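You operate a simulated robot arm through the tools that you are given. There is no shell and no other tool. Be economical: measure what you need, move in short steps, check, and stop when the job is done.

Carry out the task below with a simulated two-armed robot. There is one attempt and no reset: what you move stays moved.

JOB
Switch off the warm cabinet and the lights of both cabinets and the cold store.
Fine: knob back to 37 C, warm vent closed; the cold cabinet stays on.

It is judged by the outcome, as a careful person would: the job done as asked, and still so three seconds after it is handed in. It fails if anything else is knocked over, pushed out of place, dropped, spilled or broken.

ROBOT AND FRAMES
Two 6-joint arms with two-finger parallel grippers on one trunk, on a base that drives. Base frame: it is fixed to the floor where the robot stands at the start and does not move with it; the origin is under the middle of the robot, x ahead of it, y to its left, z up. Lengths are in mm, angles in rad, forces in N, time in s.
The left shoulder is at the start at [80, 216, 1571], the right one opposite. With the tool pointing down near the work surface each hand reaches from about 800 to 800 mm from the robot's upright axis, wherever it stands, measured 20 degrees to its own side. Places, roughly: cold cabinet knob [500, -700, 1500]; cold cabinet light switch [400, -800, 1400]; cold cabinet switch [500, -600, 1500]; cold cabinet vent [500, -500, 1400]; cold store defrost switch [-1100, -2100, 1300]; cold store fan switch [-1100, -2100, 1100]; cold store knob [-1200, -2100, 1400]; cold store light switch [-1100, -2100, 1200]; warm cabinet knob [700, -100, 1500]; warm cabinet light switch [600, -200, 1400]; warm cabinet switch [700, 0, 1500]; warm cabinet vent [700, 0, 1400]. Payload 3.43 kg a hand.
The TCP of each hand is the grasp point between the finger pads, 30 mm short of the fingertips. In the tool frame z runs along the fingers and y along their closing line. Largest opening 94 mm; finger width 28, thickness 10; the body of the gripper, 50 by 96 mm, starts 55 mm behind the TCP.
Orientation is that of the tool frame in the base frame, as a unit quaternion [x, y, z, w]. With the fingers straight down and closing along the base's y, the tool's x points along the base's -x, its y along +y and its z along -z.

CONTROLS
- The arms move only by the tool move_arm. It takes "left_plan", "right_plan" or both (then of equal length, played together; a hand with none holds still); each is a list that holds one entry, the list of rows, each a list of 7 numbers: the shift along the tool's x, y, z in mm, then the turn, a rotation vector about the tool's x, y, z in degrees, then the gripper command, from -1 (shut) to 1 (fully open), values between in proportion. In form: [[[dx, dy, dz, ax, ay, az, grip], ...]]. A call has 1 to 20 rows; each row shifts and turns the commanded pose from where the row before left it, along the tool's axes as they then stand. Each row takes 0.2 s and may step no farther than 50 mm and 0.15 rad from the row before; otherwise, or with a gripper value out of range, the whole call is refused. A pose out of reach is approached as far as the arm can. The call stops where the force on the tool passes 40 N (or 10 N more than at its start, if that is more) or the arm is blocked; 0.2 s more then pass. The fingers move at their own pace (about 72 mm/s each) and stop on an object; they squeeze with about 41 N. The grip force told is the motor's: it shows also when the fingers shut on nothing. Time passes only in rows, and 0.2 s behind the last, so rows that do not move let the fingers close. It gives the time, the measured TCP pose, the force on the tool (base axes), the opening and the grip force at its end, in the units of the frame above (readings bear some noise), with the torque about the TCP (base axes, N m) and any sound that the robot's microphone picked up.
- Cameras (640 x 400 px; columns grow to the right, rows downward): "scene" is now at [100.4, -48.1, 1738.5]; the picture's right is [-0.55, -0.84, 0.00], its down [-0.55, 0.36, -0.75] and it looks along [0.63, -0.41, -0.66] (base axes); focal length 262 px, centre (320, 200). "left" rides on the left gripper at [76, -14, -103] in its tool frame; the picture's right is [0.18, 0.98, 0.00], its down [-0.75, 0.14, -0.64] and it looks along [-0.63, 0.12, 0.77] (tool axes); focal length 243 px, centre (320, 200). "right" rides on the right gripper at [76, 14, -103] in its tool frame; the picture's right is [-0.18, 0.98, 0.00], its down [-0.75, -0.14, -0.64] and it looks along [-0.63, -0.12, 0.77] (tool axes); focal length 243 px, centre (320, 200).
- camera(camera): a new picture of that camera. No time passes.
- lift_body(by): slides the trunk up (or, below 0, down) by that many mm; the arms and the scene camera ride with it, the base frame stays. It gives what a move gives, with no picture.
- drive_base(legs): drives the robot by 1 to 6 legs, each [ahead, left, turn to the left] in mm, mm and rad, along the robot's own axes; the way and the turn of a leg run together, so that a leg with both is an arc; at most 1500 mm and 3.142 rad a leg. The arms and the cameras ride along, it lands a little off, and it stops where it bumps. It gives what a move gives.
- turn_head(pan, tilt): turns the head with the scene camera to pan (to the left, within 1.501 rad either way) and tilt (down, from -0.506 to 1.204), counted from straight ahead of the robot. It gives what a move gives.
- locate(camera, pixels): for up to 12 pixels [column, row] of the newest picture of that camera ("zoom" is the newest enlarged one), the place [x, y, z] in the base frame of the surface seen there, good to about 3 mm. No time passes.
- enlarge(camera, box): a new picture of the part [left, top, right, bottom] of that camera's present view, enlarged. No time passes.
- close_job(): hands the job in; it is judged then, once.

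Go step by step. Measure first, check grasps and placings, and put right what went wrong. The budget is 80 turns and 62 pictures, counting those below and the enlarged ones. Unless the task says otherwise, let go and move clear before handing in, and close with one line.

The tools are called after "Call:" as a command line: name --argument value ..., lists and objects as JSON in quotes. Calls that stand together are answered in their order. move_arm: Moves the arms, as the interface text tells. Its arguments: {"type":"object","properties":{"left_plan":{"type":"array","items":{"type":"array","items":{"type":"array","items":{"type":"number"}}}},"right_plan":{"type":"array","items":{"type":"array","items":{"type":"array","items":{"type":"number"}}}}},"required":[]} The other tools are called the same way: lift_body (by) slides the trunk up or down; drive_base (legs) drives the base; turn_head (pan, tilt) turns the head that bears the scene camera; camera (camera) takes a picture; locate (camera, pixels) gives the place of the surface under pixels of a picture; enlarge (camera, box) takes an enlarged picture of a part of a camera's view; close_job () hands the job in.

At the start:

```text
time_s: 0.0
left_ee_pos: [531.3, 18.4, 999.8]
left_tcp_rot: [0.001, 1.0, 0.0, 0.0]
left_ft_force: [0.6, -1.3, -1.1]
left_moment: [0.0, 0.0, -0.01]
left_finger_gap: 94.0
left_finger_force: 0.0
right_ee_pos: [348.2, -301.7, 999.3]
right_tcp_rot: [0.001, 1.0, 0.0, 0.0]
right_ft_force: [0.5, -0.4, -0.3]
right_moment: [-0.01, -0.02, -0.04]
right_finger_gap: 94.2
right_finger_force: 0.1
trunk travel left (down, up): [-801.0, 39.0]
robot x, y, heading: [-1.5, -2.6, 0.002]
head pan, tilt: [-0.579, 0.724]
```

scene: 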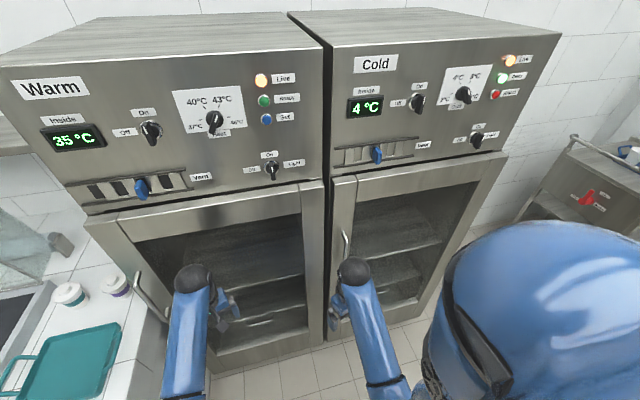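
right: 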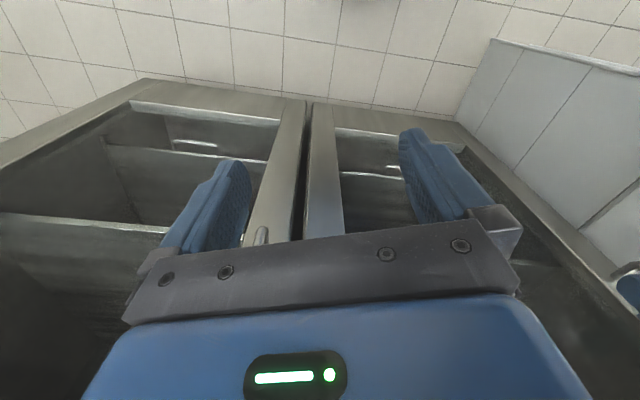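
left: 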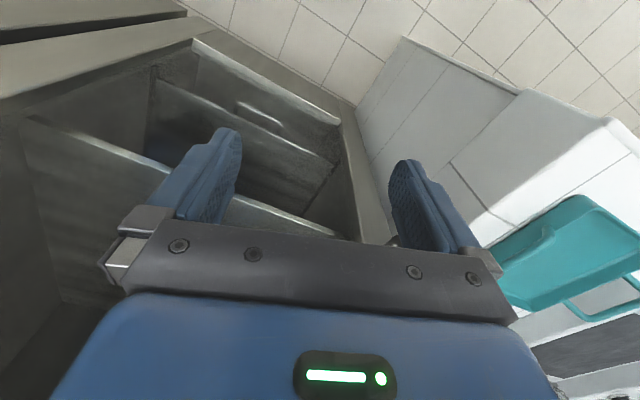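

The scene shows both panels; the warm knob is near (214,120) and the switches at (151,131) and (271,170). I'll enlarge each panel for details.

Call:
enlarge --camera "scene" --box '[0, 60, 330, 220]'

Call:
enlarge --camera "scene" --box '[320, 30, 560, 180]'

Call:
locate --camera "scene" --pixels '[[151, 131], [214, 120], [271, 170], [141, 188], [478, 138], [417, 104], [30, 75], [310, 75], [70, 195], [310, 165], [120, 110], [190, 150]]'

```text
1.94 times, centred on (165, 140) of scene
```

zoom: 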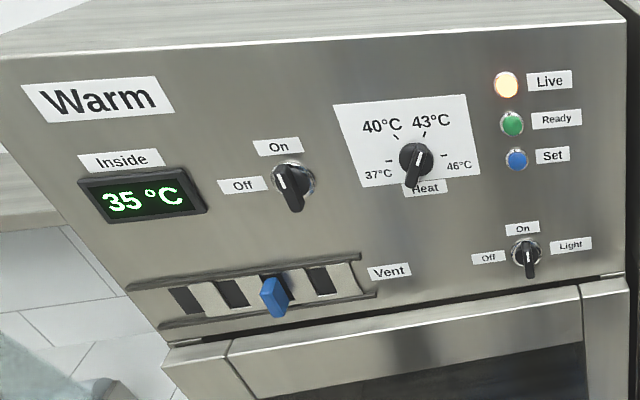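

```text
2.67 times, centred on (440, 105) of scene
```

zoom: 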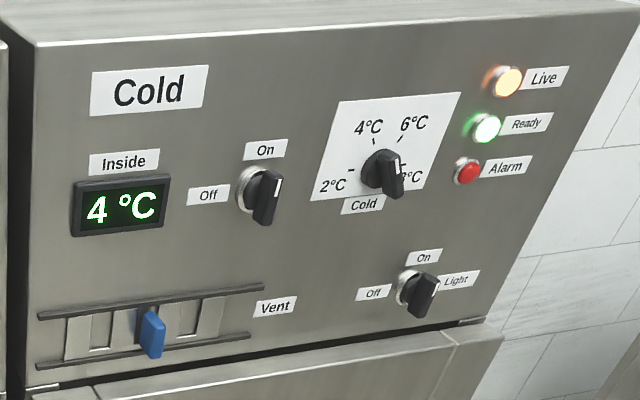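

```text
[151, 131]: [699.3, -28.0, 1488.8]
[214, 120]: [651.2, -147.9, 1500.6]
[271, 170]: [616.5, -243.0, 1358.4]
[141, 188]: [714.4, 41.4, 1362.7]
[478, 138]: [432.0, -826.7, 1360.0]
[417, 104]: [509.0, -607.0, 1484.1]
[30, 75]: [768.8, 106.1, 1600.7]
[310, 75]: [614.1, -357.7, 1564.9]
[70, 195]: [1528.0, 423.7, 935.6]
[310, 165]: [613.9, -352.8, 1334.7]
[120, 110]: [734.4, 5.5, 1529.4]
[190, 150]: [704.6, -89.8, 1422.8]
```

The Warm panel is vertical, turned about 18.5°; its switch and light are On and its knob seems to be at 43. I'll look more closely at the vents and knobs.

Call:
enlarge --camera "scene" --box '[60, 150, 220, 230]'

Call:
locate --camera "zoom" --pixels '[[330, 130], [320, 175], [160, 145], [250, 130], [420, 105], [480, 100], [60, 160], [520, 100]]'

Call:
enlarge --camera "scene" --box '[120, 80, 290, 190]'

Call:
locate --camera "zoom" --pixels '[[118, 160], [100, 185], [125, 220], [355, 130], [350, 185], [370, 130], [565, 320], [572, 345], [140, 220], [300, 152], [420, 145], [320, 105]]'

Call:
turn_head --pan -1.5 --tilt 0.4

Call:
camera --camera "scene"

```text
4.00 times, centred on (140, 190) of scene
```

zoom: 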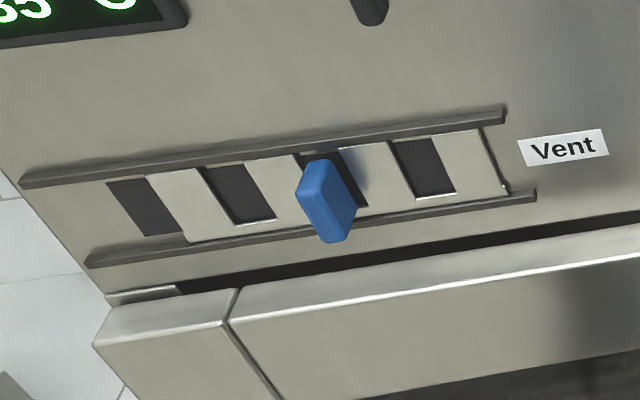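

```text
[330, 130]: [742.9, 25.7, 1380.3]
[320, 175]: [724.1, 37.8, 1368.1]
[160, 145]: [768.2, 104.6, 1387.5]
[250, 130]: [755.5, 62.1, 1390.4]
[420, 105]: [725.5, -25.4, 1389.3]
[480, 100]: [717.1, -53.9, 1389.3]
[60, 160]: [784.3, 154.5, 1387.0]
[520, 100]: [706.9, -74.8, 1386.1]
```

```text
3.64 times, centred on (205, 135) of scene
```

zoom: 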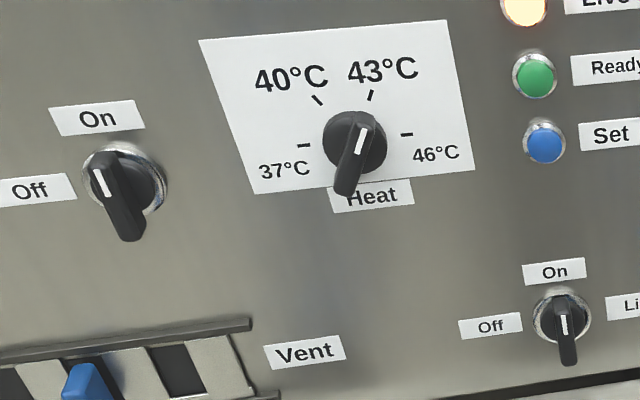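

```text
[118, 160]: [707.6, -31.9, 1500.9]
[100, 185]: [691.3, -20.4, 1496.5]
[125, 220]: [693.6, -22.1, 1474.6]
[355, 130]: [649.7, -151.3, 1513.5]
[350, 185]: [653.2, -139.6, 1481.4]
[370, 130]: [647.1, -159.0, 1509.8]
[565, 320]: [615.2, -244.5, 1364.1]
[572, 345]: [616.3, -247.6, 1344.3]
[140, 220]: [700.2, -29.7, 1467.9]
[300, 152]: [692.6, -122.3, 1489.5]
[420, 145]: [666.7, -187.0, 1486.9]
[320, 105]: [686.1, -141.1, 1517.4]
```

```text
time_s: 1.2
left_ee_pos: [531.5, 17.9, 999.0]
left_tcp_rot: [0.0, 1.0, 0.001, 0.0]
left_ft_force: [0.4, -0.1, -0.3]
left_moment: [0.04, -0.02, 0.03]
left_finger_gap: 94.0
left_finger_force: 0.1
right_ee_pos: [346.6, -301.7, 999.3]
right_tcp_rot: [0.0, 1.0, 0.0, 0.0]
right_ft_force: [0.4, -0.2, 0.4]
right_moment: [-0.03, 0.02, -0.01]
right_finger_gap: 93.9
right_finger_force: 0.0
trunk travel left (down, up): [-801.0, 39.0]
robot x, y, heading: [1.0, 3.7, 0.003]
head pan, tilt: [-1.499, 0.4]
```

```text
54 pictures are left
```

scene: 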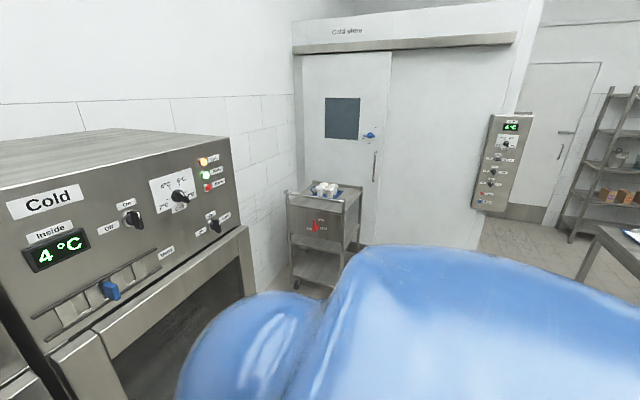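

The cold store panel is at (500,160) with stacked switches. I'll enlarge it and locate it.

Call:
enlarge --camera "scene" --box '[460, 105, 560, 220]'

Call:
locate --camera "scene" --pixels '[[492, 158], [490, 172], [488, 183], [495, 120], [530, 120], [475, 205], [505, 208], [470, 240], [590, 258], [300, 280], [213, 224], [560, 300]]'

Call:
enlarge --camera "scene" --box '[0, 140, 260, 310]'

```text
3.48 times, centred on (510, 162) of scene
```

zoom: 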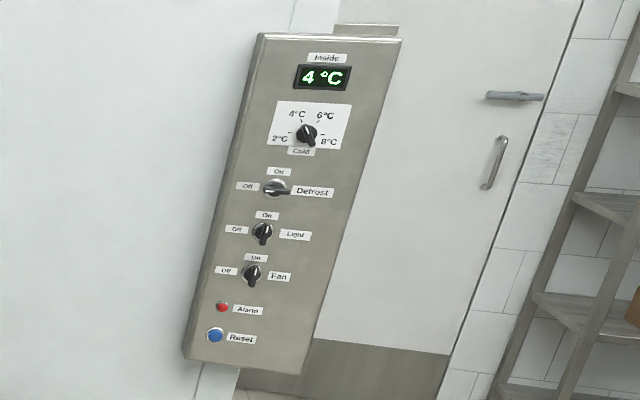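

```text
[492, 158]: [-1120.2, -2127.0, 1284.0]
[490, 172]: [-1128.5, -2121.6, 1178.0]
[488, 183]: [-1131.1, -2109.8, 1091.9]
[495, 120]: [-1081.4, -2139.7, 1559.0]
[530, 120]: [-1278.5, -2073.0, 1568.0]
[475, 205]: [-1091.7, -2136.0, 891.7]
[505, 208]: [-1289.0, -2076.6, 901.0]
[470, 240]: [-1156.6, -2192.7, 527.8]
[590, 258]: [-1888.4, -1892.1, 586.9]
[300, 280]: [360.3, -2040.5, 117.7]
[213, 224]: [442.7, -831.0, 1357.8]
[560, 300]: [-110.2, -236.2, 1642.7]
```

```text
2.35 times, centred on (130, 225) of scene
```

zoom: 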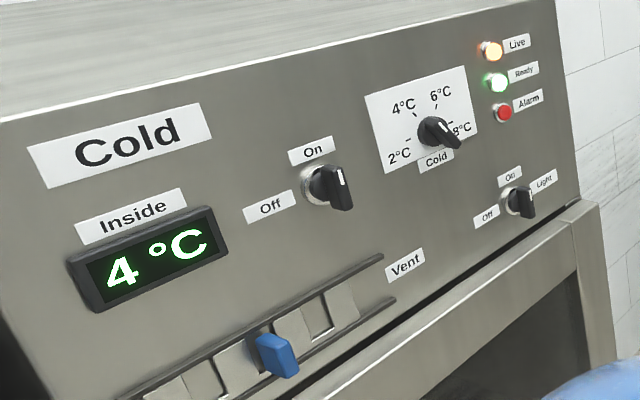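

The cold store's light is On (third control down, near (490,172)), and its panel is yawed about 18°. I'll back up a bit, turn to face the cabinets squarely, and aim the head at the panel.

Call:
drive_base --legs '[[-200, 0, 0], [0, 0, -0.322]]'

Call:
turn_head --pan 0.0 --tilt 0.4

Call:
camera --camera "scene"

```text
time_s: 3.8
left_ee_pos: [309.6, -151.8, 998.5]
left_tcp_rot: [0.161, 0.987, 0.0, 0.0]
left_ft_force: [-0.7, -0.1, -0.7]
left_moment: [0.01, -0.03, 0.01]
left_finger_gap: 94.1
left_finger_force: 0.1
right_ee_pos: [34.1, -396.8, 999.9]
right_tcp_rot: [0.161, 0.987, 0.0, -0.001]
right_ft_force: [-0.2, -1.3, -0.3]
right_moment: [0.01, 0.01, 0.01]
right_finger_gap: 94.1
right_finger_force: 0.0
trunk travel left (down, up): [-801.0, 39.0]
robot x, y, heading: [-194.6, 2.3, -0.326]
head pan, tilt: [-1.499, 0.4]
```

```text
time_s: 5.4
left_ee_pos: [311.1, -152.2, 1000.3]
left_tcp_rot: [0.162, 0.987, -0.001, 0.001]
left_ft_force: [-0.4, -0.1, -0.1]
left_moment: [0.01, 0.01, 0.04]
left_finger_gap: 93.9
left_finger_force: 0.1
right_ee_pos: [34.5, -397.5, 999.5]
right_tcp_rot: [0.162, 0.987, 0.0, 0.0]
right_ft_force: [0.6, -0.1, 0.3]
right_moment: [0.01, 0.02, 0.01]
right_finger_gap: 94.1
right_finger_force: 0.1
trunk travel left (down, up): [-801.0, 39.0]
robot x, y, heading: [-199.2, 1.1, -0.326]
head pan, tilt: [0.0, 0.4]
```

```text
51 pictures are left
```

scene: 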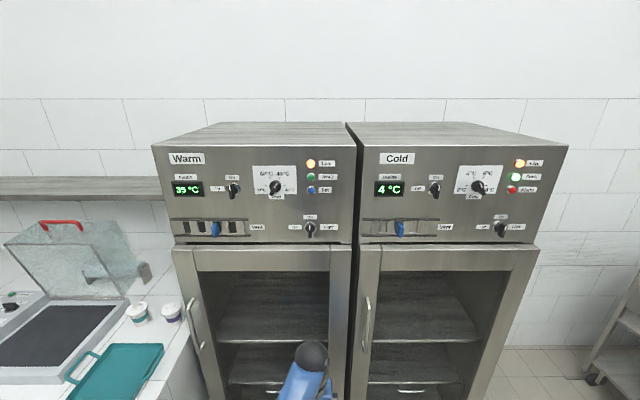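

Now I face both cabinets squarely. I'll enlarge the Warm controls and measure knob centres.

Call:
enlarge --camera "scene" --box '[160, 150, 350, 245]'

Call:
enlarge --camera "scene" --box '[220, 170, 330, 240]'

```text
3.37 times, centred on (255, 198) of scene
```

zoom: 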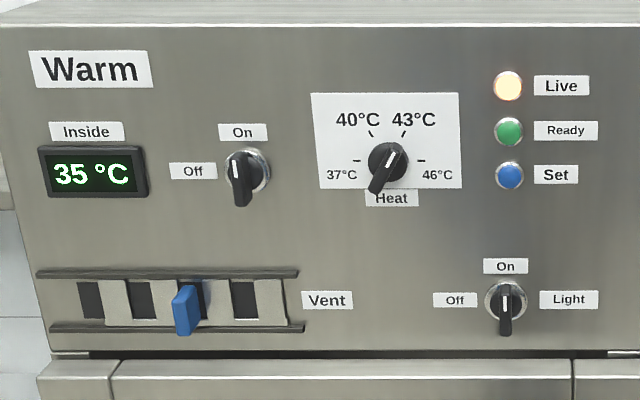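

```text
5.71 times, centred on (275, 205) of scene
```

zoom: 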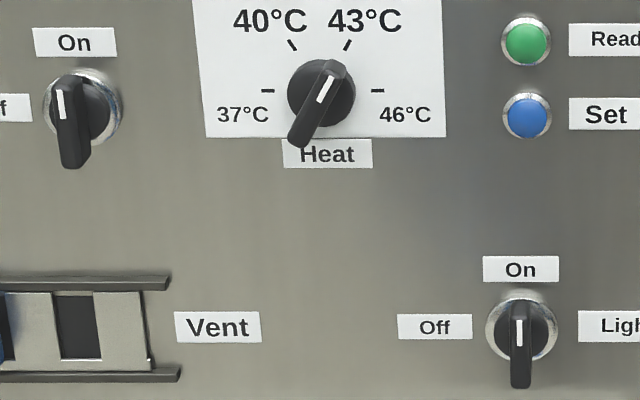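

Call:
locate --camera "zoom" --pixels '[[60, 82], [65, 78], [74, 160], [72, 140], [330, 70], [300, 140], [318, 100], [520, 305], [519, 380], [520, 345], [85, 120], [322, 95]]'

Call:
enlarge --camera "scene" --box '[160, 205, 260, 250]'

Call:
locate --camera "zoom" --pixels '[[93, 100], [143, 90], [195, 90], [250, 90], [310, 90], [350, 150], [385, 150], [350, 110], [350, 200], [555, 90], [460, 95], [520, 95]]'

```text
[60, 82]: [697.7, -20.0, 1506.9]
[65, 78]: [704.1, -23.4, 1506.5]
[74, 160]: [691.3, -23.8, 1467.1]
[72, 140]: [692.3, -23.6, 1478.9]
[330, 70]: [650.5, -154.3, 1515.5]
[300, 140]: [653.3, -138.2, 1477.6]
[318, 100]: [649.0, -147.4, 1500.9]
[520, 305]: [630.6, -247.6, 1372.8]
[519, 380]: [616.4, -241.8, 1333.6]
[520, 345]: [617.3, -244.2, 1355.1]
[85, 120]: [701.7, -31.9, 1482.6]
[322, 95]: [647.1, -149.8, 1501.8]
```

```text
6.40 times, centred on (210, 228) of scene
```

zoom: 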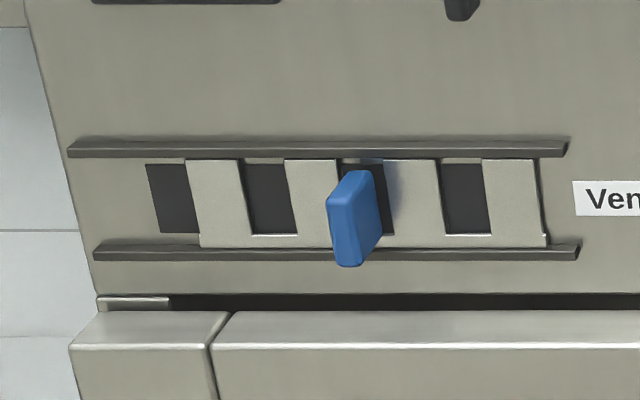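

```text
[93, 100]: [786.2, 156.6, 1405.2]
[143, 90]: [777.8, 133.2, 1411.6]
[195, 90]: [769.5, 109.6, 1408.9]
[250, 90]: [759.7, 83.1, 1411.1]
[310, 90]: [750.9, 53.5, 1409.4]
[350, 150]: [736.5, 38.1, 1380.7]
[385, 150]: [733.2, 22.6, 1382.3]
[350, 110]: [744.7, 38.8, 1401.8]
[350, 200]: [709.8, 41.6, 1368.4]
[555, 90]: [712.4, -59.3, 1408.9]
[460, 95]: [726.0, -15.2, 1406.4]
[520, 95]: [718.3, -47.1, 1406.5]
```

Measured: warm switch, heat knob, light switch and vent tab all stick out about 33 mm from the panel, and the vent plate closes by sliding left about 25 mm. I'll raise the left hand and turn it to point forward.

Call:
move_arm --left_plan '[[[-17, 0, -46, 0, 0, 0, 0], [-17, 0, -46, 0, 0, 0, 0], [-17, 0, -46, 0, 0, 0, 0], [-17, 0, -46, 0, 0, 0, 0], [-17, 0, -46, 0, 0, 0, 0], [-17, 0, -46, 0, 0, 0, 0], [-17, 0, -46, 0, 0, 0, 0], [-17, 0, -46, 0, 0, 0, 0], [-17, 0, -46, 0, 0, 0, 0], [0, 0, 0, 0, -8.2, 0, 0], [0, 0, 0, 0, -8.2, 0, 0], [0, 0, 0, 0, -8.2, 0, 0], [0, 0, 0, 0, -8.2, 0, 0], [0, 0, 0, 0, -8.2, 0, 0], [0, 0, 0, 0, -8.2, 0, 0], [0, 0, 0, 0, -8.2, 0, 0], [0, 0, 0, 0, -8.2, 0, 0], [0, 0, 0, 0, -8.2, 0, 0], [0, 0, 0, 0, -8.2, 0, 0], [0, 0, 0, 0, -8, 0, 0]]]'

Call:
camera --camera "scene"

```text
time_s: 9.6
left_ee_pos: [485.8, -228.3, 1355.4]
left_tcp_rot: [0.115, 0.697, -0.115, 0.698]
left_ft_force: [0.4, -0.4, -0.6]
left_moment: [-0.01, 0.0, 0.04]
left_finger_gap: 47.2
left_finger_force: 0.1
left hand out of reach, approached as far as the arm can: row 2, 3, 4, 5, 6, 9
right_ee_pos: [34.4, -396.2, 998.6]
right_tcp_rot: [0.161, 0.987, 0.0, 0.0]
right_ft_force: [-0.5, 0.5, 0.5]
right_moment: [0.03, 0.02, 0.0]
right_finger_gap: 94.0
right_finger_force: 0.1
trunk travel left (down, up): [-801.0, 39.0]
robot x, y, heading: [-204.3, 1.7, -0.324]
head pan, tilt: [0.0, 0.4]
```

```text
47 pictures are left
```

scene: 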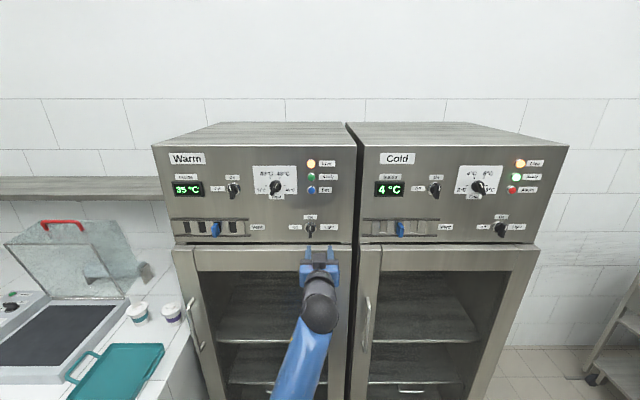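

The left hand points straight at the panel near the light switch. I'll align it on the light switch and advance part way.

Call:
move_arm --left_plan '[[[1, 28, 0, 0, 0, 0, 0], [0, 0, 40, 0, 0, 0, 0], [0, 0, 30, 0, 0, 0, 0]]]'

Call:
camera --camera "left"

Call:
enlarge --camera "scene" --box '[260, 190, 360, 270]'

```text
time_s: 10.4
left_ee_pos: [564.3, -227.8, 1351.6]
left_tcp_rot: [0.115, 0.698, -0.114, 0.697]
left_ft_force: [0.1, -0.2, 0.5]
left_moment: [0.0, -0.03, 0.01]
left_finger_gap: 47.2
left_finger_force: 0.0
right_ee_pos: [35.2, -397.5, 999.2]
right_tcp_rot: [0.161, 0.987, 0.001, -0.001]
right_ft_force: [1.1, 0.0, -0.5]
right_moment: [0.01, -0.01, -0.05]
right_finger_gap: 94.0
right_finger_force: 0.0
trunk travel left (down, up): [-801.0, 39.0]
robot x, y, heading: [-201.8, 3.9, -0.323]
head pan, tilt: [0.0, 0.4]
```

```text
46 pictures are left
```

left: 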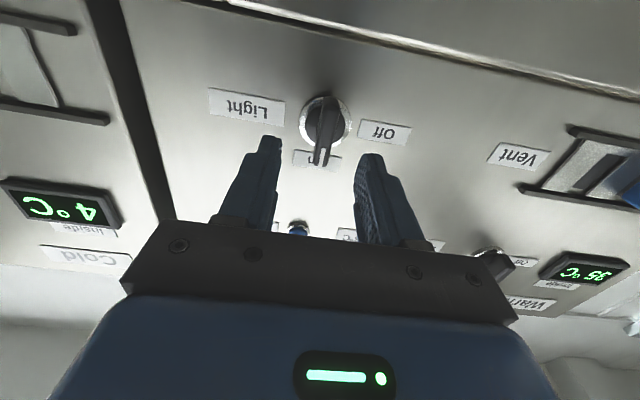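

```text
5.00 times, centred on (310, 230) of scene
```

zoom: 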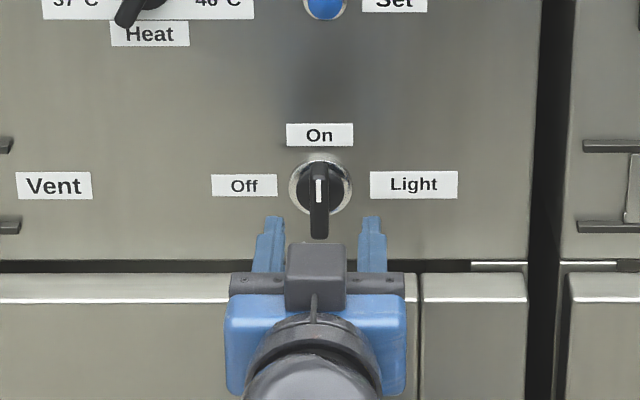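

The hand is centred on the light lever (image left (322,130)). I'll check its exact location from this camera.

Call:
locate --camera "left" --pixels '[[326, 100], [321, 160], [323, 130], [305, 120], [347, 122], [345, 135], [326, 148], [316, 150]]'

```text
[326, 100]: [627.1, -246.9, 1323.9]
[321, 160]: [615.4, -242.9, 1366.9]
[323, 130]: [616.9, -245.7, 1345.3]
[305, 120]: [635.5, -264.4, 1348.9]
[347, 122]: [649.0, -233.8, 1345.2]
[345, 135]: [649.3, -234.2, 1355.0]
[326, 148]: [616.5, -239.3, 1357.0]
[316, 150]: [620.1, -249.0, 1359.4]
```

Lever centre is about z 1350, lateral within 2 mm of the hand. I'll advance, close, and check the grip.

Call:
move_arm --left_plan '[[[2, 1, 20, 0, 0, 0, 0], [0, 0, 20, 0, 0, 0, 0], [0, 0, 0, 0, 0, 0, -1], [0, 0, 0, 0, 0, 0, -1], [0, 0, 0, 0, 0, 0, -1]]]'

```text
time_s: 11.6
left_ee_pos: [602.2, -235.4, 1349.3]
left_tcp_rot: [0.115, 0.699, -0.114, 0.697]
left_ft_force: [5.7, 0.0, -1.4]
left_moment: [0.05, 0.16, 0.21]
left_finger_gap: 11.9
left_finger_force: 44.8
right_ee_pos: [36.1, -397.3, 999.2]
right_tcp_rot: [0.162, 0.987, 0.0, -0.001]
right_ft_force: [0.5, -0.2, -0.4]
right_moment: [0.01, -0.03, 0.0]
right_finger_gap: 93.9
right_finger_force: 0.0
trunk travel left (down, up): [-801.0, 39.0]
robot x, y, heading: [-199.6, 2.6, -0.321]
head pan, tilt: [0.0, 0.4]
```

Gripped: gap is 11.9 mm on the lever. I'll turn counter-clockwise in steps toward Off.

Call:
move_arm --left_plan '[[[0, 0, 0, 0, 0, -8.2, -1], [0, 0, 0, 0, 0, -8.2, -1], [0, 0, 0, 0, 0, -8.2, -1], [0, 0, 0, 0, 0, -8.2, -1], [0, 0, 0, 0, 0, -8.2, -1], [0, 0, 0, 0, 0, -8.2, -1], [0, 0, 0, 0, 0, -8.2, -1], [0, 0, 0, 0, 0, -8.2, -1], [0, 0, 0, 0, 0, -8.2, -1], [0, 0, 0, 0, 0, -8.2, -1], [0, 0, 0, 0, 0, -8, -1]]]'

Call:
enlarge --camera "scene" --box '[260, 190, 360, 270]'

```text
time_s: 14.0
left_ee_pos: [601.6, -235.9, 1349.9]
left_tcp_rot: [-0.414, 0.575, -0.574, 0.411]
left_ft_force: [5.0, 2.6, -7.2]
left_moment: [0.22, -0.14, -1.31]
left_finger_gap: 12.0
left_finger_force: 45.3
right_ee_pos: [35.9, -396.0, 999.9]
right_tcp_rot: [0.162, 0.987, -0.001, -0.001]
right_ft_force: [-0.2, -0.3, -0.1]
right_moment: [0.01, 0.0, 0.0]
right_finger_gap: 94.2
right_finger_force: 0.0
trunk travel left (down, up): [-801.0, 39.0]
robot x, y, heading: [-197.1, -1.1, -0.326]
head pan, tilt: [0.0, 0.4]
heard: click
```

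```text
5.00 times, centred on (310, 230) of scene
```

zoom: 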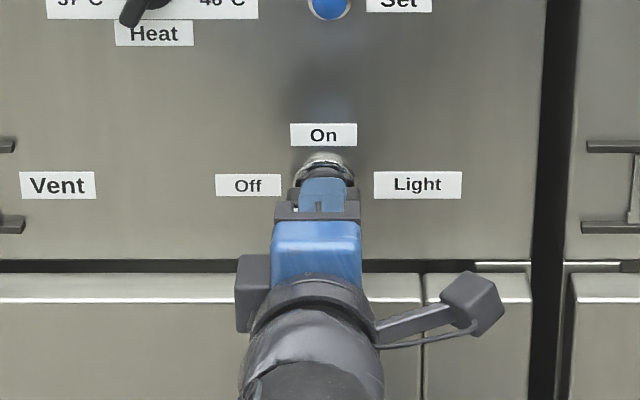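

A click was heard and the lever turned to Off. I'll release, retreat, unroll the wrist and look.

Call:
move_arm --left_plan '[[[0, 0, 0, 0, 0, 0, 0], [0, 0, 0, 0, 0, 0, 0], [0, 0, 0, 0, 0, 0, 0], [0, 0, -40, 0, 0, 0, 0], [0, 0, -40, 0, 0, 0, 0], [0, 0, 0, 0, 0, 8.2, 0], [0, 0, 0, 0, 0, 8.2, 0], [0, 0, 0, 0, 0, 8.2, 0], [0, 0, 0, 0, 0, 8.2, 0], [0, 0, 0, 0, 0, 8.2, 0], [0, 0, 0, 0, 0, 8.2, 0], [0, 0, 0, 0, 0, 8.2, 0], [0, 0, 0, 0, 0, 8.2, 0], [0, 0, 0, 0, 0, 8.2, 0], [0, 0, 0, 0, 0, 8.2, 0], [0, 0, 0, 0, 0, 8, 0]]]'

Call:
move_arm --left_plan '[[[-39, 25, 0, 0, 0, 0, 0], [-39, 25, 0, 0, 0, 0, 0], [-39, 25, 0, 0, 0, 0, 0], [-30, 25, 0, 0, 0, 0, 0], [0, 0, 0, 0, 0, 8, 0], [0, 0, 0, 0, 0, 8, 0], [0, 0, 0, 0, 0, 8, 0], [0, 0, 0, 0, 0, 6, 0]]]'

Call:
camera --camera "left"

Call:
enlarge --camera "scene" --box '[160, 150, 350, 270]'

```text
time_s: 17.4
left_ee_pos: [523.8, -210.6, 1352.4]
left_tcp_rot: [0.115, 0.698, -0.113, 0.698]
left_ft_force: [-0.3, 0.3, 0.0]
left_moment: [0.0, 0.02, 0.01]
left_finger_gap: 47.2
left_finger_force: 0.0
right_ee_pos: [34.4, -397.5, 999.6]
right_tcp_rot: [0.161, 0.987, 0.0, 0.0]
right_ft_force: [-1.2, -0.2, 0.0]
right_moment: [-0.01, -0.01, 0.02]
right_finger_gap: 94.0
right_finger_force: 0.0
trunk travel left (down, up): [-801.0, 39.0]
robot x, y, heading: [-196.4, 1.6, -0.326]
head pan, tilt: [0.0, 0.4]
```

```text
time_s: 19.2
left_ee_pos: [556.0, -116.4, 1499.5]
left_tcp_rot: [0.293, 0.644, 0.07, 0.703]
left_ft_force: [-1.0, 0.0, 0.0]
left_moment: [0.0, -0.01, -0.01]
left_finger_gap: 47.0
left_finger_force: 0.1
right_ee_pos: [34.0, -396.3, 1000.0]
right_tcp_rot: [0.162, 0.987, 0.0, 0.0]
right_ft_force: [-0.1, -0.5, 0.2]
right_moment: [-0.02, -0.01, 0.04]
right_finger_gap: 93.9
right_finger_force: 0.0
trunk travel left (down, up): [-801.0, 39.0]
robot x, y, heading: [-200.5, -0.2, -0.322]
head pan, tilt: [0.0, 0.4]
```

```text
43 pictures are left
```

left: 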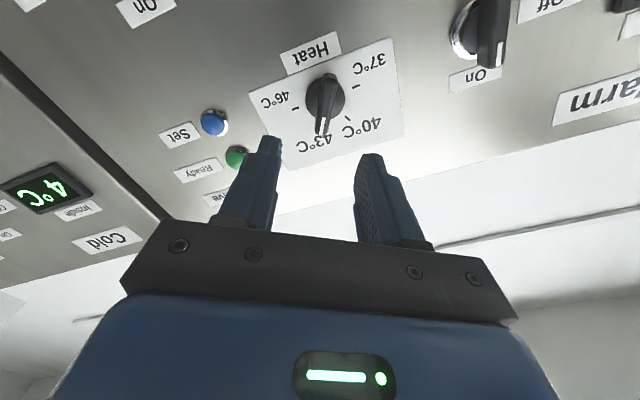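

```text
3.33 times, centred on (255, 210) of scene
```

zoom: 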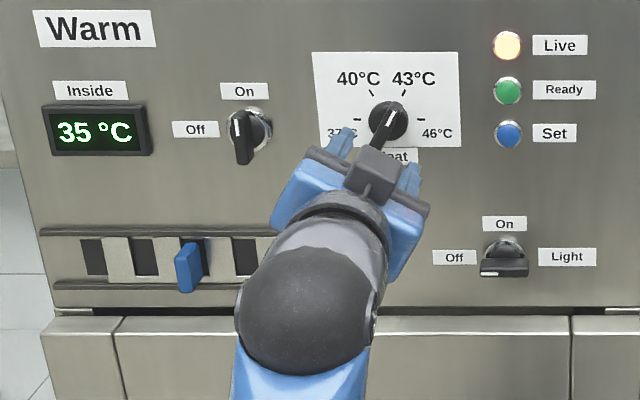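

The light lever now points at Off (zoom (490,268)). I'll locate the heat knob bar from the left camera.

Call:
locate --camera "left" --pixels '[[329, 78], [325, 95], [321, 128], [323, 112], [307, 95], [343, 97]]'

Call:
enlarge --camera "left" --box '[270, 50, 380, 150]'

```text
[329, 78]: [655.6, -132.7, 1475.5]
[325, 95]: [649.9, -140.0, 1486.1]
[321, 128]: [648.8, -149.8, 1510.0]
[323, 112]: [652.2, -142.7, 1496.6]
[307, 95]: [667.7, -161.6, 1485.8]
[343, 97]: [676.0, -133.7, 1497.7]
```

```text
4.00 times, centred on (325, 100) of left
```

zoom: 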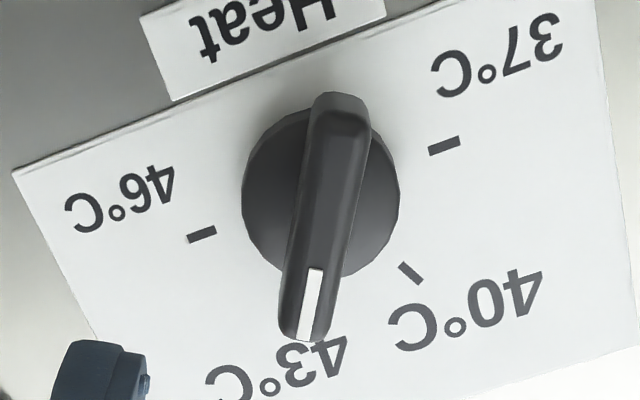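

Bar centre is about 4 mm left and 2 mm below the hand. I'll correct, advance and grip.

Call:
move_arm --left_plan '[[[4, 2, 40, 0, 0, 0, 0], [0, 0, 22, 0, 0, 0, 0], [0, 0, 21, 0, 0, 0, 0], [0, 0, 0, 0, 0, 0, -1], [0, 0, 0, 0, 0, 0, -1], [0, 0, 0, 0, 0, 0, -1]]]'

```text
time_s: 20.6
left_ee_pos: [632.9, -138.0, 1497.7]
left_tcp_rot: [0.291, 0.644, 0.071, 0.704]
left_ft_force: [2.6, 1.1, 4.5]
left_moment: [0.17, 0.48, 0.42]
left_finger_gap: 11.9
left_finger_force: 45.0
right_ee_pos: [34.0, -396.0, 999.0]
right_tcp_rot: [0.162, 0.987, 0.001, 0.0]
right_ft_force: [-0.1, 0.6, -0.2]
right_moment: [0.0, 0.02, -0.02]
right_finger_gap: 94.2
right_finger_force: 0.0
trunk travel left (down, up): [-801.0, 39.0]
robot x, y, heading: [-199.2, 1.6, -0.319]
head pan, tilt: [0.0, 0.4]
```

The bar is gripped. I'll turn 120° counter-clockwise to 37 °C.

Call:
move_arm --left_plan '[[[0, 0, 0, 0, 0, -8, -1], [0, 0, 0, 0, 0, -8, -1], [0, 0, 0, 0, 0, -8, -1], [0, 0, 0, 0, 0, -8, -1], [0, 0, 0, 0, 0, -8, -1], [0, 0, 0, 0, 0, -8, -1], [0, 0, 0, 0, 0, -8, -1], [0, 0, 0, 0, 0, -8, -1], [0, 0, 0, 0, 0, -8, -1], [0, 0, 0, 0, 0, -8, -1], [0, 0, 0, 0, 0, -8, -1], [0, 0, 0, 0, 0, -8, -1], [0, 0, 0, 0, 0, -8, -1], [0, 0, 0, 0, 0, -8, -1], [0, 0, 0, 0, 0, -8, -1]]]'

Call:
enlarge --camera "scene" --box '[210, 150, 340, 240]'

```text
time_s: 23.8
left_ee_pos: [633.7, -134.6, 1496.9]
left_tcp_rot: [-0.416, 0.574, -0.574, 0.411]
left_ft_force: [-10.1, 15.4, -13.6]
left_moment: [0.49, -0.06, 0.41]
left_finger_gap: 11.9
left_finger_force: 45.6
right_ee_pos: [35.2, -392.8, 1000.4]
right_tcp_rot: [0.162, 0.987, -0.002, 0.0]
right_ft_force: [0.1, -0.4, 1.1]
right_moment: [-0.01, 0.0, 0.03]
right_finger_gap: 93.9
right_finger_force: 0.1
trunk travel left (down, up): [-801.0, 39.0]
robot x, y, heading: [-199.1, 0.4, -0.324]
head pan, tilt: [0.0, 0.4]
```

```text
4.44 times, centred on (275, 195) of scene
```

zoom: 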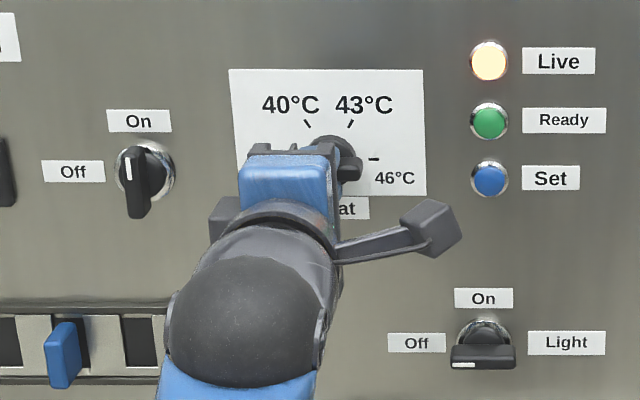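

The wrist has turned the full way. I'll release, retreat, unroll and move across to the main switch.

Call:
move_arm --left_plan '[[[0, 0, 0, 0, 0, 0, 0], [0, 0, 0, 0, 0, 0, 0], [0, 0, 0, 0, 0, 0, 0], [0, 0, -40, 0, 0, 0, 0], [0, 0, -40, 0, 0, 0, 0], [0, 0, 0, 0, 0, 8.2, 0], [0, 0, 0, 0, 0, 8.2, 0], [0, 0, 0, 0, 0, 8.2, 0], [0, 0, 0, 0, 0, 8.2, 0], [0, 0, 0, 0, 0, 8.2, 0], [0, 0, 0, 0, 0, 8.2, 0], [0, 0, 0, 0, 0, 8.2, 0], [0, 0, 0, 0, 0, 8.2, 0], [0, 0, 0, 0, 0, 8.2, 0], [0, 0, 0, 0, 0, 8.2, 0], [0, 0, 0, 0, 0, 8, 0], [4, 42, 0, 0, 0, 0, 0], [4, 42, 0, 0, 0, 0, 0], [4, 40, 0, 0, 0, 0, 0]]]'

Call:
enlarge --camera "scene" --box '[210, 150, 340, 240]'

Call:
camera --camera "left"

```text
time_s: 27.8
left_ee_pos: [600.2, 2.3, 1483.8]
left_tcp_rot: [0.115, 0.697, -0.116, 0.698]
left_ft_force: [-0.3, -0.1, 0.2]
left_moment: [-0.05, 0.01, -0.01]
left_finger_gap: 46.8
left_finger_force: 0.1
right_ee_pos: [34.1, -396.1, 999.9]
right_tcp_rot: [0.161, 0.987, -0.001, 0.0]
right_ft_force: [0.5, 0.7, -0.1]
right_moment: [-0.01, 0.01, -0.02]
right_finger_gap: 94.2
right_finger_force: 0.0
trunk travel left (down, up): [-801.0, 39.0]
robot x, y, heading: [-198.8, 1.9, -0.32]
head pan, tilt: [0.0, 0.4]
```

```text
4.44 times, centred on (275, 195) of scene
```

zoom: 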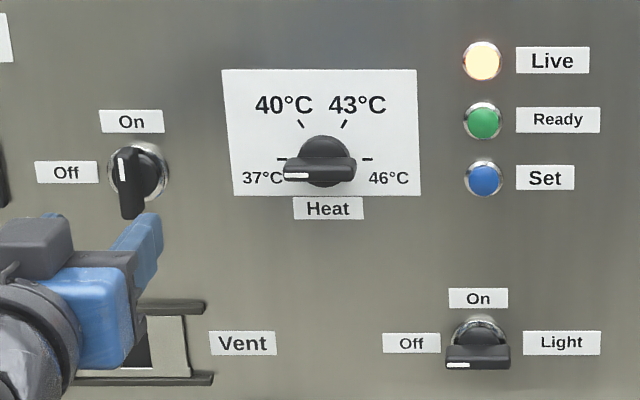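

```text
38 pictures are left
```

left: 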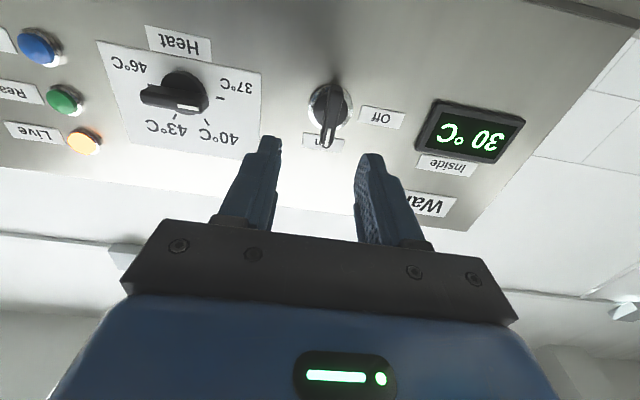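

Heat knob points to 37 °C. Now I'll locate the main switch bar from the left camera.

Call:
locate --camera "left" --pixels '[[335, 85], [332, 110], [328, 140], [330, 125], [312, 108], [345, 110]]'

```text
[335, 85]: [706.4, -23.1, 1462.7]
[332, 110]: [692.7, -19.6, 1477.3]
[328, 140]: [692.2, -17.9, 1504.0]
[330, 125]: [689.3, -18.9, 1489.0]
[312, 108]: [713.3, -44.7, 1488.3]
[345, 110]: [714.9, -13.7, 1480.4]
```

Call:
move_arm --left_plan '[[[-1, 7.5, 38, 0, 0, 0, 0], [0, 0, 22, 0, 0, 0, 0], [0, 0, 20, 0, 0, 0, 0], [0, 0, 0, 0, 0, 0, -1], [0, 0, 0, 0, 0, 0, -1], [0, 0, 0, 0, 0, 0, -1]]]'

```text
time_s: 29.2
left_ee_pos: [678.2, -13.4, 1484.9]
left_tcp_rot: [0.113, 0.698, -0.114, 0.698]
left_ft_force: [5.7, 4.6, 4.2]
left_moment: [0.05, 0.19, 0.33]
left_finger_gap: 11.9
left_finger_force: 45.0
right_ee_pos: [35.6, -395.8, 999.4]
right_tcp_rot: [0.161, 0.987, -0.001, 0.0]
right_ft_force: [-0.9, -0.3, 0.6]
right_moment: [-0.01, 0.0, -0.01]
right_finger_gap: 94.0
right_finger_force: 0.1
trunk travel left (down, up): [-801.0, 39.0]
robot x, y, heading: [-196.4, 0.9, -0.329]
head pan, tilt: [0.0, 0.4]
```

Gripped again at 11.9 mm. Turning the main switch to Off, then releasing, retreating and unrolling.

Call:
move_arm --left_plan '[[[0, 0, 0, 0, 0, -8.2, -1], [0, 0, 0, 0, 0, -8.2, -1], [0, 0, 0, 0, 0, -8.2, -1], [0, 0, 0, 0, 0, -8.2, -1], [0, 0, 0, 0, 0, -8.2, -1], [0, 0, 0, 0, 0, -8.2, -1], [0, 0, 0, 0, 0, -8.2, -1], [0, 0, 0, 0, 0, -8.2, -1], [0, 0, 0, 0, 0, -8.2, -1], [0, 0, 0, 0, 0, -8.2, -1], [0, 0, 0, 0, 0, -8, -1], [0, 0, 0, 0, 0, 0, 0], [0, 0, 0, 0, 0, 0, 0], [0, 0, 0, 0, 0, 0, 0], [0, 0, -40, 0, 0, 0, 0], [0, 0, -40, 0, 0, 0, 0]]]'

Call:
move_arm --left_plan '[[[0, 0, 0, 0, 0, 8.2, 0], [0, 0, 0, 0, 0, 8.2, 0], [0, 0, 0, 0, 0, 8.2, 0], [0, 0, 0, 0, 0, 8.2, 0], [0, 0, 0, 0, 0, 8.2, 0], [0, 0, 0, 0, 0, 8.2, 0], [0, 0, 0, 0, 0, 8.2, 0], [0, 0, 0, 0, 0, 8.2, 0], [0, 0, 0, 0, 0, 8.2, 0], [0, 0, 0, 0, 0, 8.2, 0], [0, 0, 0, 0, 0, 8, 0], [38, 20, 0, 0, 0, 0, 0], [38, 22, 0, 0, 0, 0, 0], [37, 22, 0, 0, 0, 0, 0]]]'

Call:
enlarge --camera "scene" --box '[160, 150, 350, 270]'

Call:
camera --camera "left"

```text
time_s: 32.6
left_ee_pos: [599.5, 13.0, 1487.9]
left_tcp_rot: [0.412, -0.574, 0.575, -0.413]
left_ft_force: [-0.5, 0.1, -1.0]
left_moment: [0.01, 0.03, -0.02]
left_finger_gap: 47.0
left_finger_force: 0.0
right_ee_pos: [32.1, -396.5, 999.1]
right_tcp_rot: [0.161, 0.987, 0.0, 0.001]
right_ft_force: [0.1, 0.1, -0.6]
right_moment: [-0.01, 0.0, 0.02]
right_finger_gap: 94.0
right_finger_force: 0.1
trunk travel left (down, up): [-801.0, 39.0]
robot x, y, heading: [-197.3, -1.4, -0.324]
head pan, tilt: [0.0, 0.4]
```

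```text
time_s: 35.6
left_ee_pos: [623.0, 72.0, 1372.3]
left_tcp_rot: [0.114, 0.698, -0.114, 0.698]
left_ft_force: [-0.2, -0.6, 0.1]
left_moment: [-0.01, 0.0, 0.02]
left_finger_gap: 47.1
left_finger_force: 0.2
right_ee_pos: [33.9, -396.4, 999.7]
right_tcp_rot: [0.161, 0.987, 0.0, 0.0]
right_ft_force: [0.0, 0.3, 0.0]
right_moment: [0.0, 0.02, 0.01]
right_finger_gap: 94.1
right_finger_force: 0.1
trunk travel left (down, up): [-801.0, 39.0]
robot x, y, heading: [-199.7, 2.4, -0.325]
head pan, tilt: [0.0, 0.4]
```

```text
3.33 times, centred on (255, 210) of scene
```

zoom: 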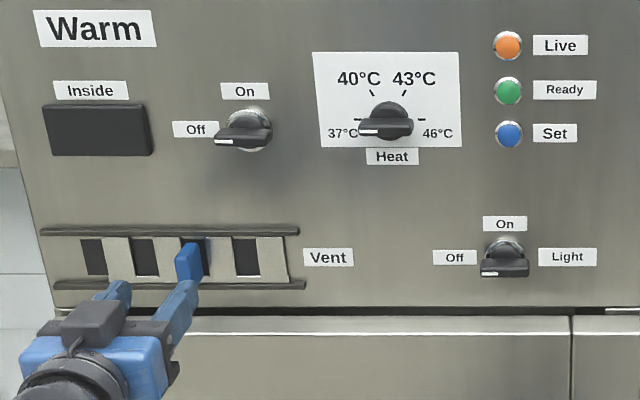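

```text
36 pictures are left
```

left: 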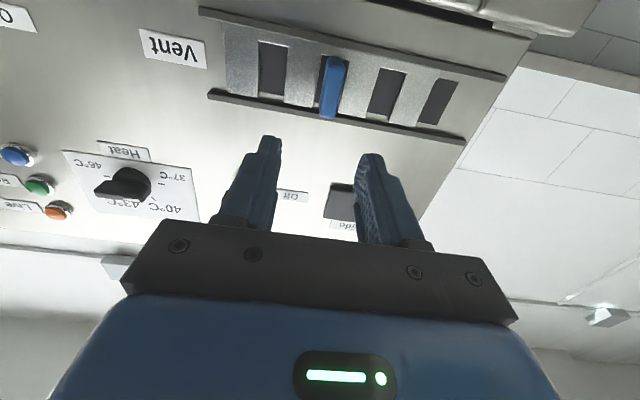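

Warm cabinet is off (display dark, Live lamp out). Now I'll locate the vent tab at (333,90) in the left picture.

Call:
locate --camera "left" --pixels '[[337, 62], [331, 90], [328, 112], [338, 80], [270, 70], [385, 90], [435, 105], [355, 80]]'

```text
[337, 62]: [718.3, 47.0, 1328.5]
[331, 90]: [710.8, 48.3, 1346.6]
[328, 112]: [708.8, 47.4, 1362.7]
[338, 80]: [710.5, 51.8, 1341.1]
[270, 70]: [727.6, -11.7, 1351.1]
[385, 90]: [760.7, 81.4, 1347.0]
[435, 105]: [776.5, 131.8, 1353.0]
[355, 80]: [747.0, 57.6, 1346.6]
```

Call:
move_arm --left_plan '[[[20, 3.5, 0, 0, 0, 0, 0], [0, 0, 36, 0, 0, 0, 0], [0, 0, 20, 0, 0, 0, 0], [0, 0, 20, 0, 0, 0, 0], [0, 0, 0, 0, 0, 0, -1], [0, 0, 0, 0, 0, 0, -1], [0, 0, 0, 0, 0, 0, -1]]]'

Call:
enlarge --camera "scene" --box '[160, 200, 270, 270]'

```text
time_s: 37.2
left_ee_pos: [696.6, 54.3, 1352.4]
left_tcp_rot: [0.114, 0.698, -0.114, 0.698]
left_ft_force: [3.1, 4.2, 2.1]
left_moment: [0.13, 0.04, 0.24]
left_finger_gap: 13.3
left_finger_force: 44.9
right_ee_pos: [36.2, -394.8, 1000.8]
right_tcp_rot: [0.162, 0.987, 0.0, 0.0]
right_ft_force: [0.4, 0.7, 0.5]
right_moment: [0.0, -0.01, -0.02]
right_finger_gap: 93.8
right_finger_force: 0.1
trunk travel left (down, up): [-801.0, 39.0]
robot x, y, heading: [-199.9, -0.4, -0.324]
head pan, tilt: [0.0, 0.4]
```

```text
5.71 times, centred on (215, 235) of scene
```

zoom: 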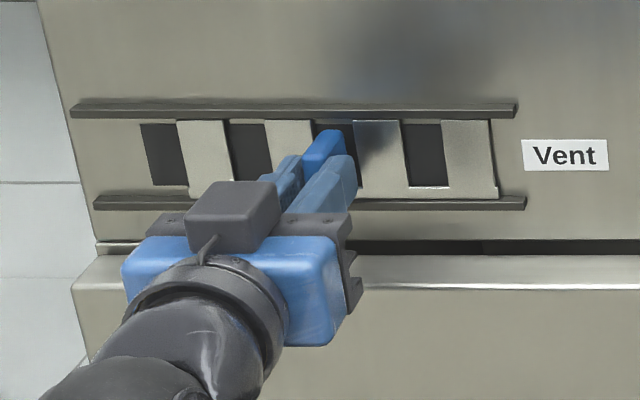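

The tab is gripped (gap 13.3 mm). I'll slide it left 25 mm.

Call:
move_arm --left_plan '[[[0, 5, 0, 0, 0, 0, -1], [0, 5, 0, 0, 0, 0, -1], [0, 5, 0, 0, 0, 0, -1], [0, 5, 0, 0, 0, 0, -1], [0, 5, 0, 0, 0, 0, -1], [0, 0, 0, 0, 0, 0, -1]]]'

Call:
enlarge --camera "scene" --box '[160, 200, 270, 270]'

```text
time_s: 38.6
left_ee_pos: [702.6, 75.6, 1352.5]
left_tcp_rot: [0.115, 0.698, -0.115, 0.697]
left_ft_force: [-1.9, -0.8, -2.4]
left_moment: [0.03, 0.15, -0.03]
left_finger_gap: 13.2
left_finger_force: 44.9
right_ee_pos: [34.7, -397.1, 1000.6]
right_tcp_rot: [0.161, 0.987, 0.0, 0.0]
right_ft_force: [0.1, 0.1, 0.6]
right_moment: [-0.02, -0.03, 0.01]
right_finger_gap: 93.7
right_finger_force: 0.0
trunk travel left (down, up): [-801.0, 39.0]
robot x, y, heading: [-198.6, 0.7, -0.315]
head pan, tilt: [0.0, 0.4]
```

```text
5.71 times, centred on (215, 235) of scene
```

zoom: 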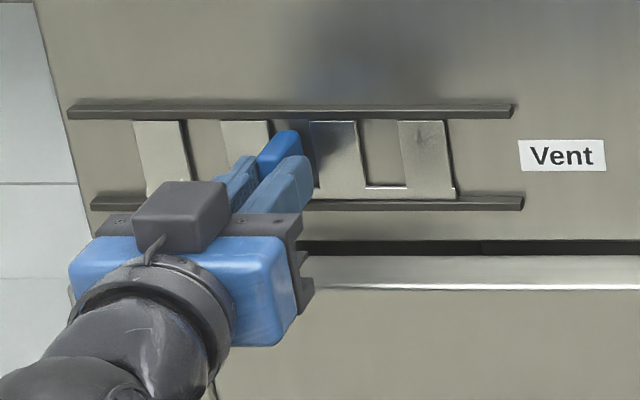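

All slots are now covered. I'll release, retreat, bring the hand back to mid-front, then drive right to the Cold cabinet.

Call:
move_arm --left_plan '[[[0, 0, 0, 0, 0, 0, 0], [0, 0, 0, 0, 0, 0, 0], [0, 0, 0, 0, 0, 0, 0], [0, 0, -40, 0, 0, 0, 0], [0, 0, -45, 0, 0, 0, 0], [0, 0, -45, 0, 0, 0, 0], [0, -45, 0, 0, 0, 0, 0], [0, -45, 0, 0, 0, 0, 0], [0, -45, 0, 0, 0, 0, 0], [0, -45, 0, 0, 0, 0, 0], [0, -45, 0, 0, 0, 0, 0], [0, -45, 0, 0, 0, 0, 0], [0, -45, 0, 0, 0, 0, 0]]]'

Call:
enlarge --camera "scene" --box '[160, 150, 350, 270]'

Call:
drive_base --legs '[[0, -610, 0]]'

Call:
camera --camera "scene"

```text
time_s: 41.4
left_ee_pos: [480.2, -185.3, 1352.8]
left_tcp_rot: [0.115, 0.698, -0.115, 0.698]
left_ft_force: [0.0, -0.4, 0.7]
left_moment: [0.02, 0.01, -0.01]
left_finger_gap: 47.0
left_finger_force: 0.1
right_ee_pos: [33.6, -397.5, 999.3]
right_tcp_rot: [0.162, 0.987, 0.001, 0.001]
right_ft_force: [1.2, 0.8, -0.5]
right_moment: [-0.01, -0.03, -0.01]
right_finger_gap: 94.2
right_finger_force: 0.1
trunk travel left (down, up): [-801.0, 39.0]
robot x, y, heading: [-201.9, 3.8, -0.326]
head pan, tilt: [0.0, 0.4]
```

```text
3.33 times, centred on (255, 210) of scene
```

zoom: 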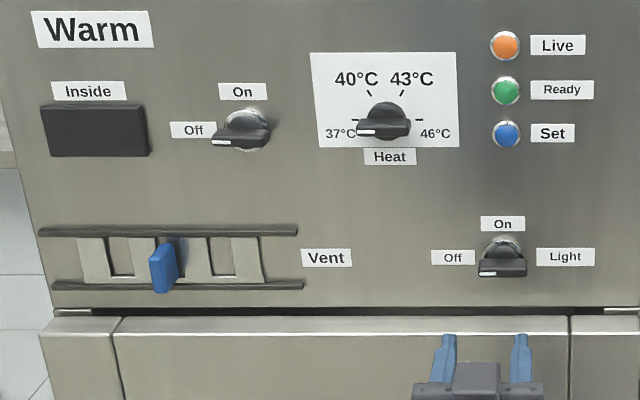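

```text
time_s: 44.9
left_ee_pos: [287.8, -759.9, 1353.8]
left_tcp_rot: [0.109, 0.699, -0.111, 0.698]
left_ft_force: [-0.2, -0.3, 0.3]
left_moment: [0.0, -0.02, -0.02]
left_finger_gap: 47.3
left_finger_force: 0.1
right_ee_pos: [-155.7, -978.4, 999.8]
right_tcp_rot: [0.156, 0.988, -0.001, 0.0]
right_ft_force: [-0.4, 0.9, -0.4]
right_moment: [0.04, -0.01, -0.01]
right_finger_gap: 94.1
right_finger_force: 0.1
trunk travel left (down, up): [-801.0, 39.0]
robot x, y, heading: [-394.9, -583.5, -0.312]
head pan, tilt: [0.0, 0.4]
```

```text
32 pictures are left
```

scene: 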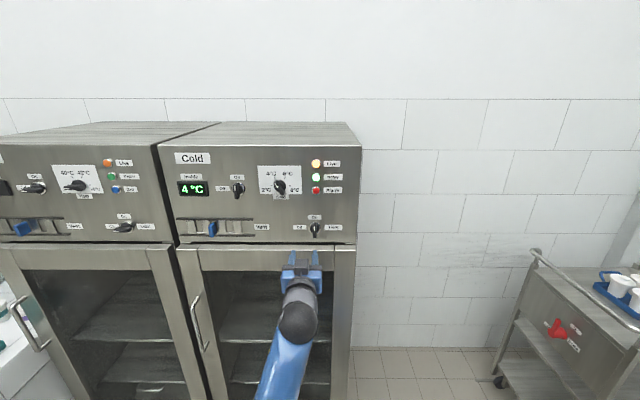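

Everything on the Warm panel is as wanted, and I am now before the Cold cabinet. I'll look at the light switch at (315,230) and measure it.

Call:
enlarge --camera "scene" --box '[250, 190, 360, 270]'

Call:
locate --camera "zoom" --pixels '[[377, 215], [382, 200], [377, 250], [377, 270], [300, 220], [430, 220], [100, 150], [560, 150]]'

Call:
camera --camera "left"

```text
5.00 times, centred on (305, 230) of scene
```

zoom: 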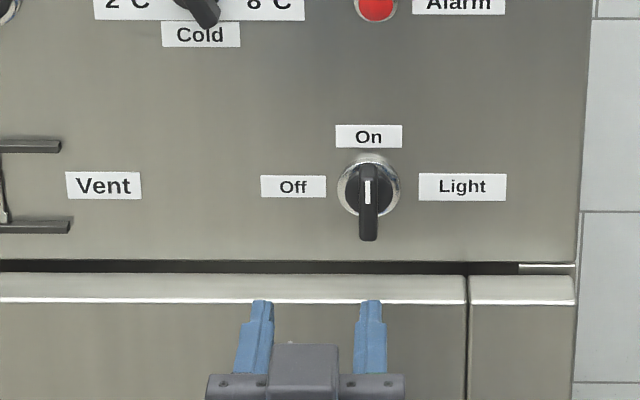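

```text
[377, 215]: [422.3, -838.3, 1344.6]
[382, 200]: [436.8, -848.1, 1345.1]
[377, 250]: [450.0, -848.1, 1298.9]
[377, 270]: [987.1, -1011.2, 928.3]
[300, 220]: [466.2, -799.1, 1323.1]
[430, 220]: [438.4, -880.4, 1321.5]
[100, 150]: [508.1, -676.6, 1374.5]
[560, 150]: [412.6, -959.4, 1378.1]
```

```text
30 pictures are left
```

left: 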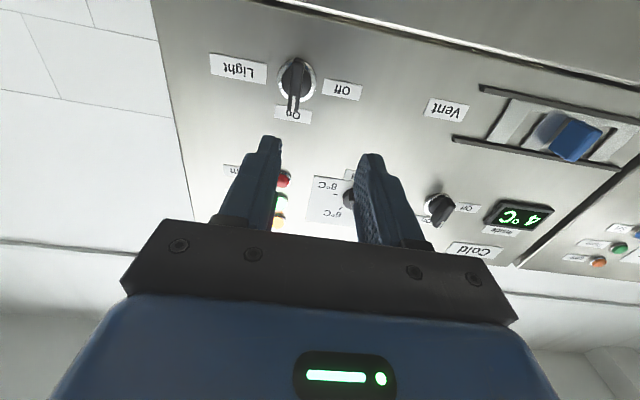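

Call:
locate --camera "left" --pixels '[[298, 65], [296, 80], [293, 105], [295, 92], [280, 78], [312, 80]]'

Call:
locate --camera "zoom" --pixels '[[369, 190], [369, 170], [369, 215], [369, 235]]'

```text
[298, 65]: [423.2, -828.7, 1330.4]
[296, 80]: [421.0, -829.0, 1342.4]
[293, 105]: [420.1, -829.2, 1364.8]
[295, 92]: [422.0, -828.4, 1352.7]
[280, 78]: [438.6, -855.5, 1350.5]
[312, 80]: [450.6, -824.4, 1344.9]
```

```text
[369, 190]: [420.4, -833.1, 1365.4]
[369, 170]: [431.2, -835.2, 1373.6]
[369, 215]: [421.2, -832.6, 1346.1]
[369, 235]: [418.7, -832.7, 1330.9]
```

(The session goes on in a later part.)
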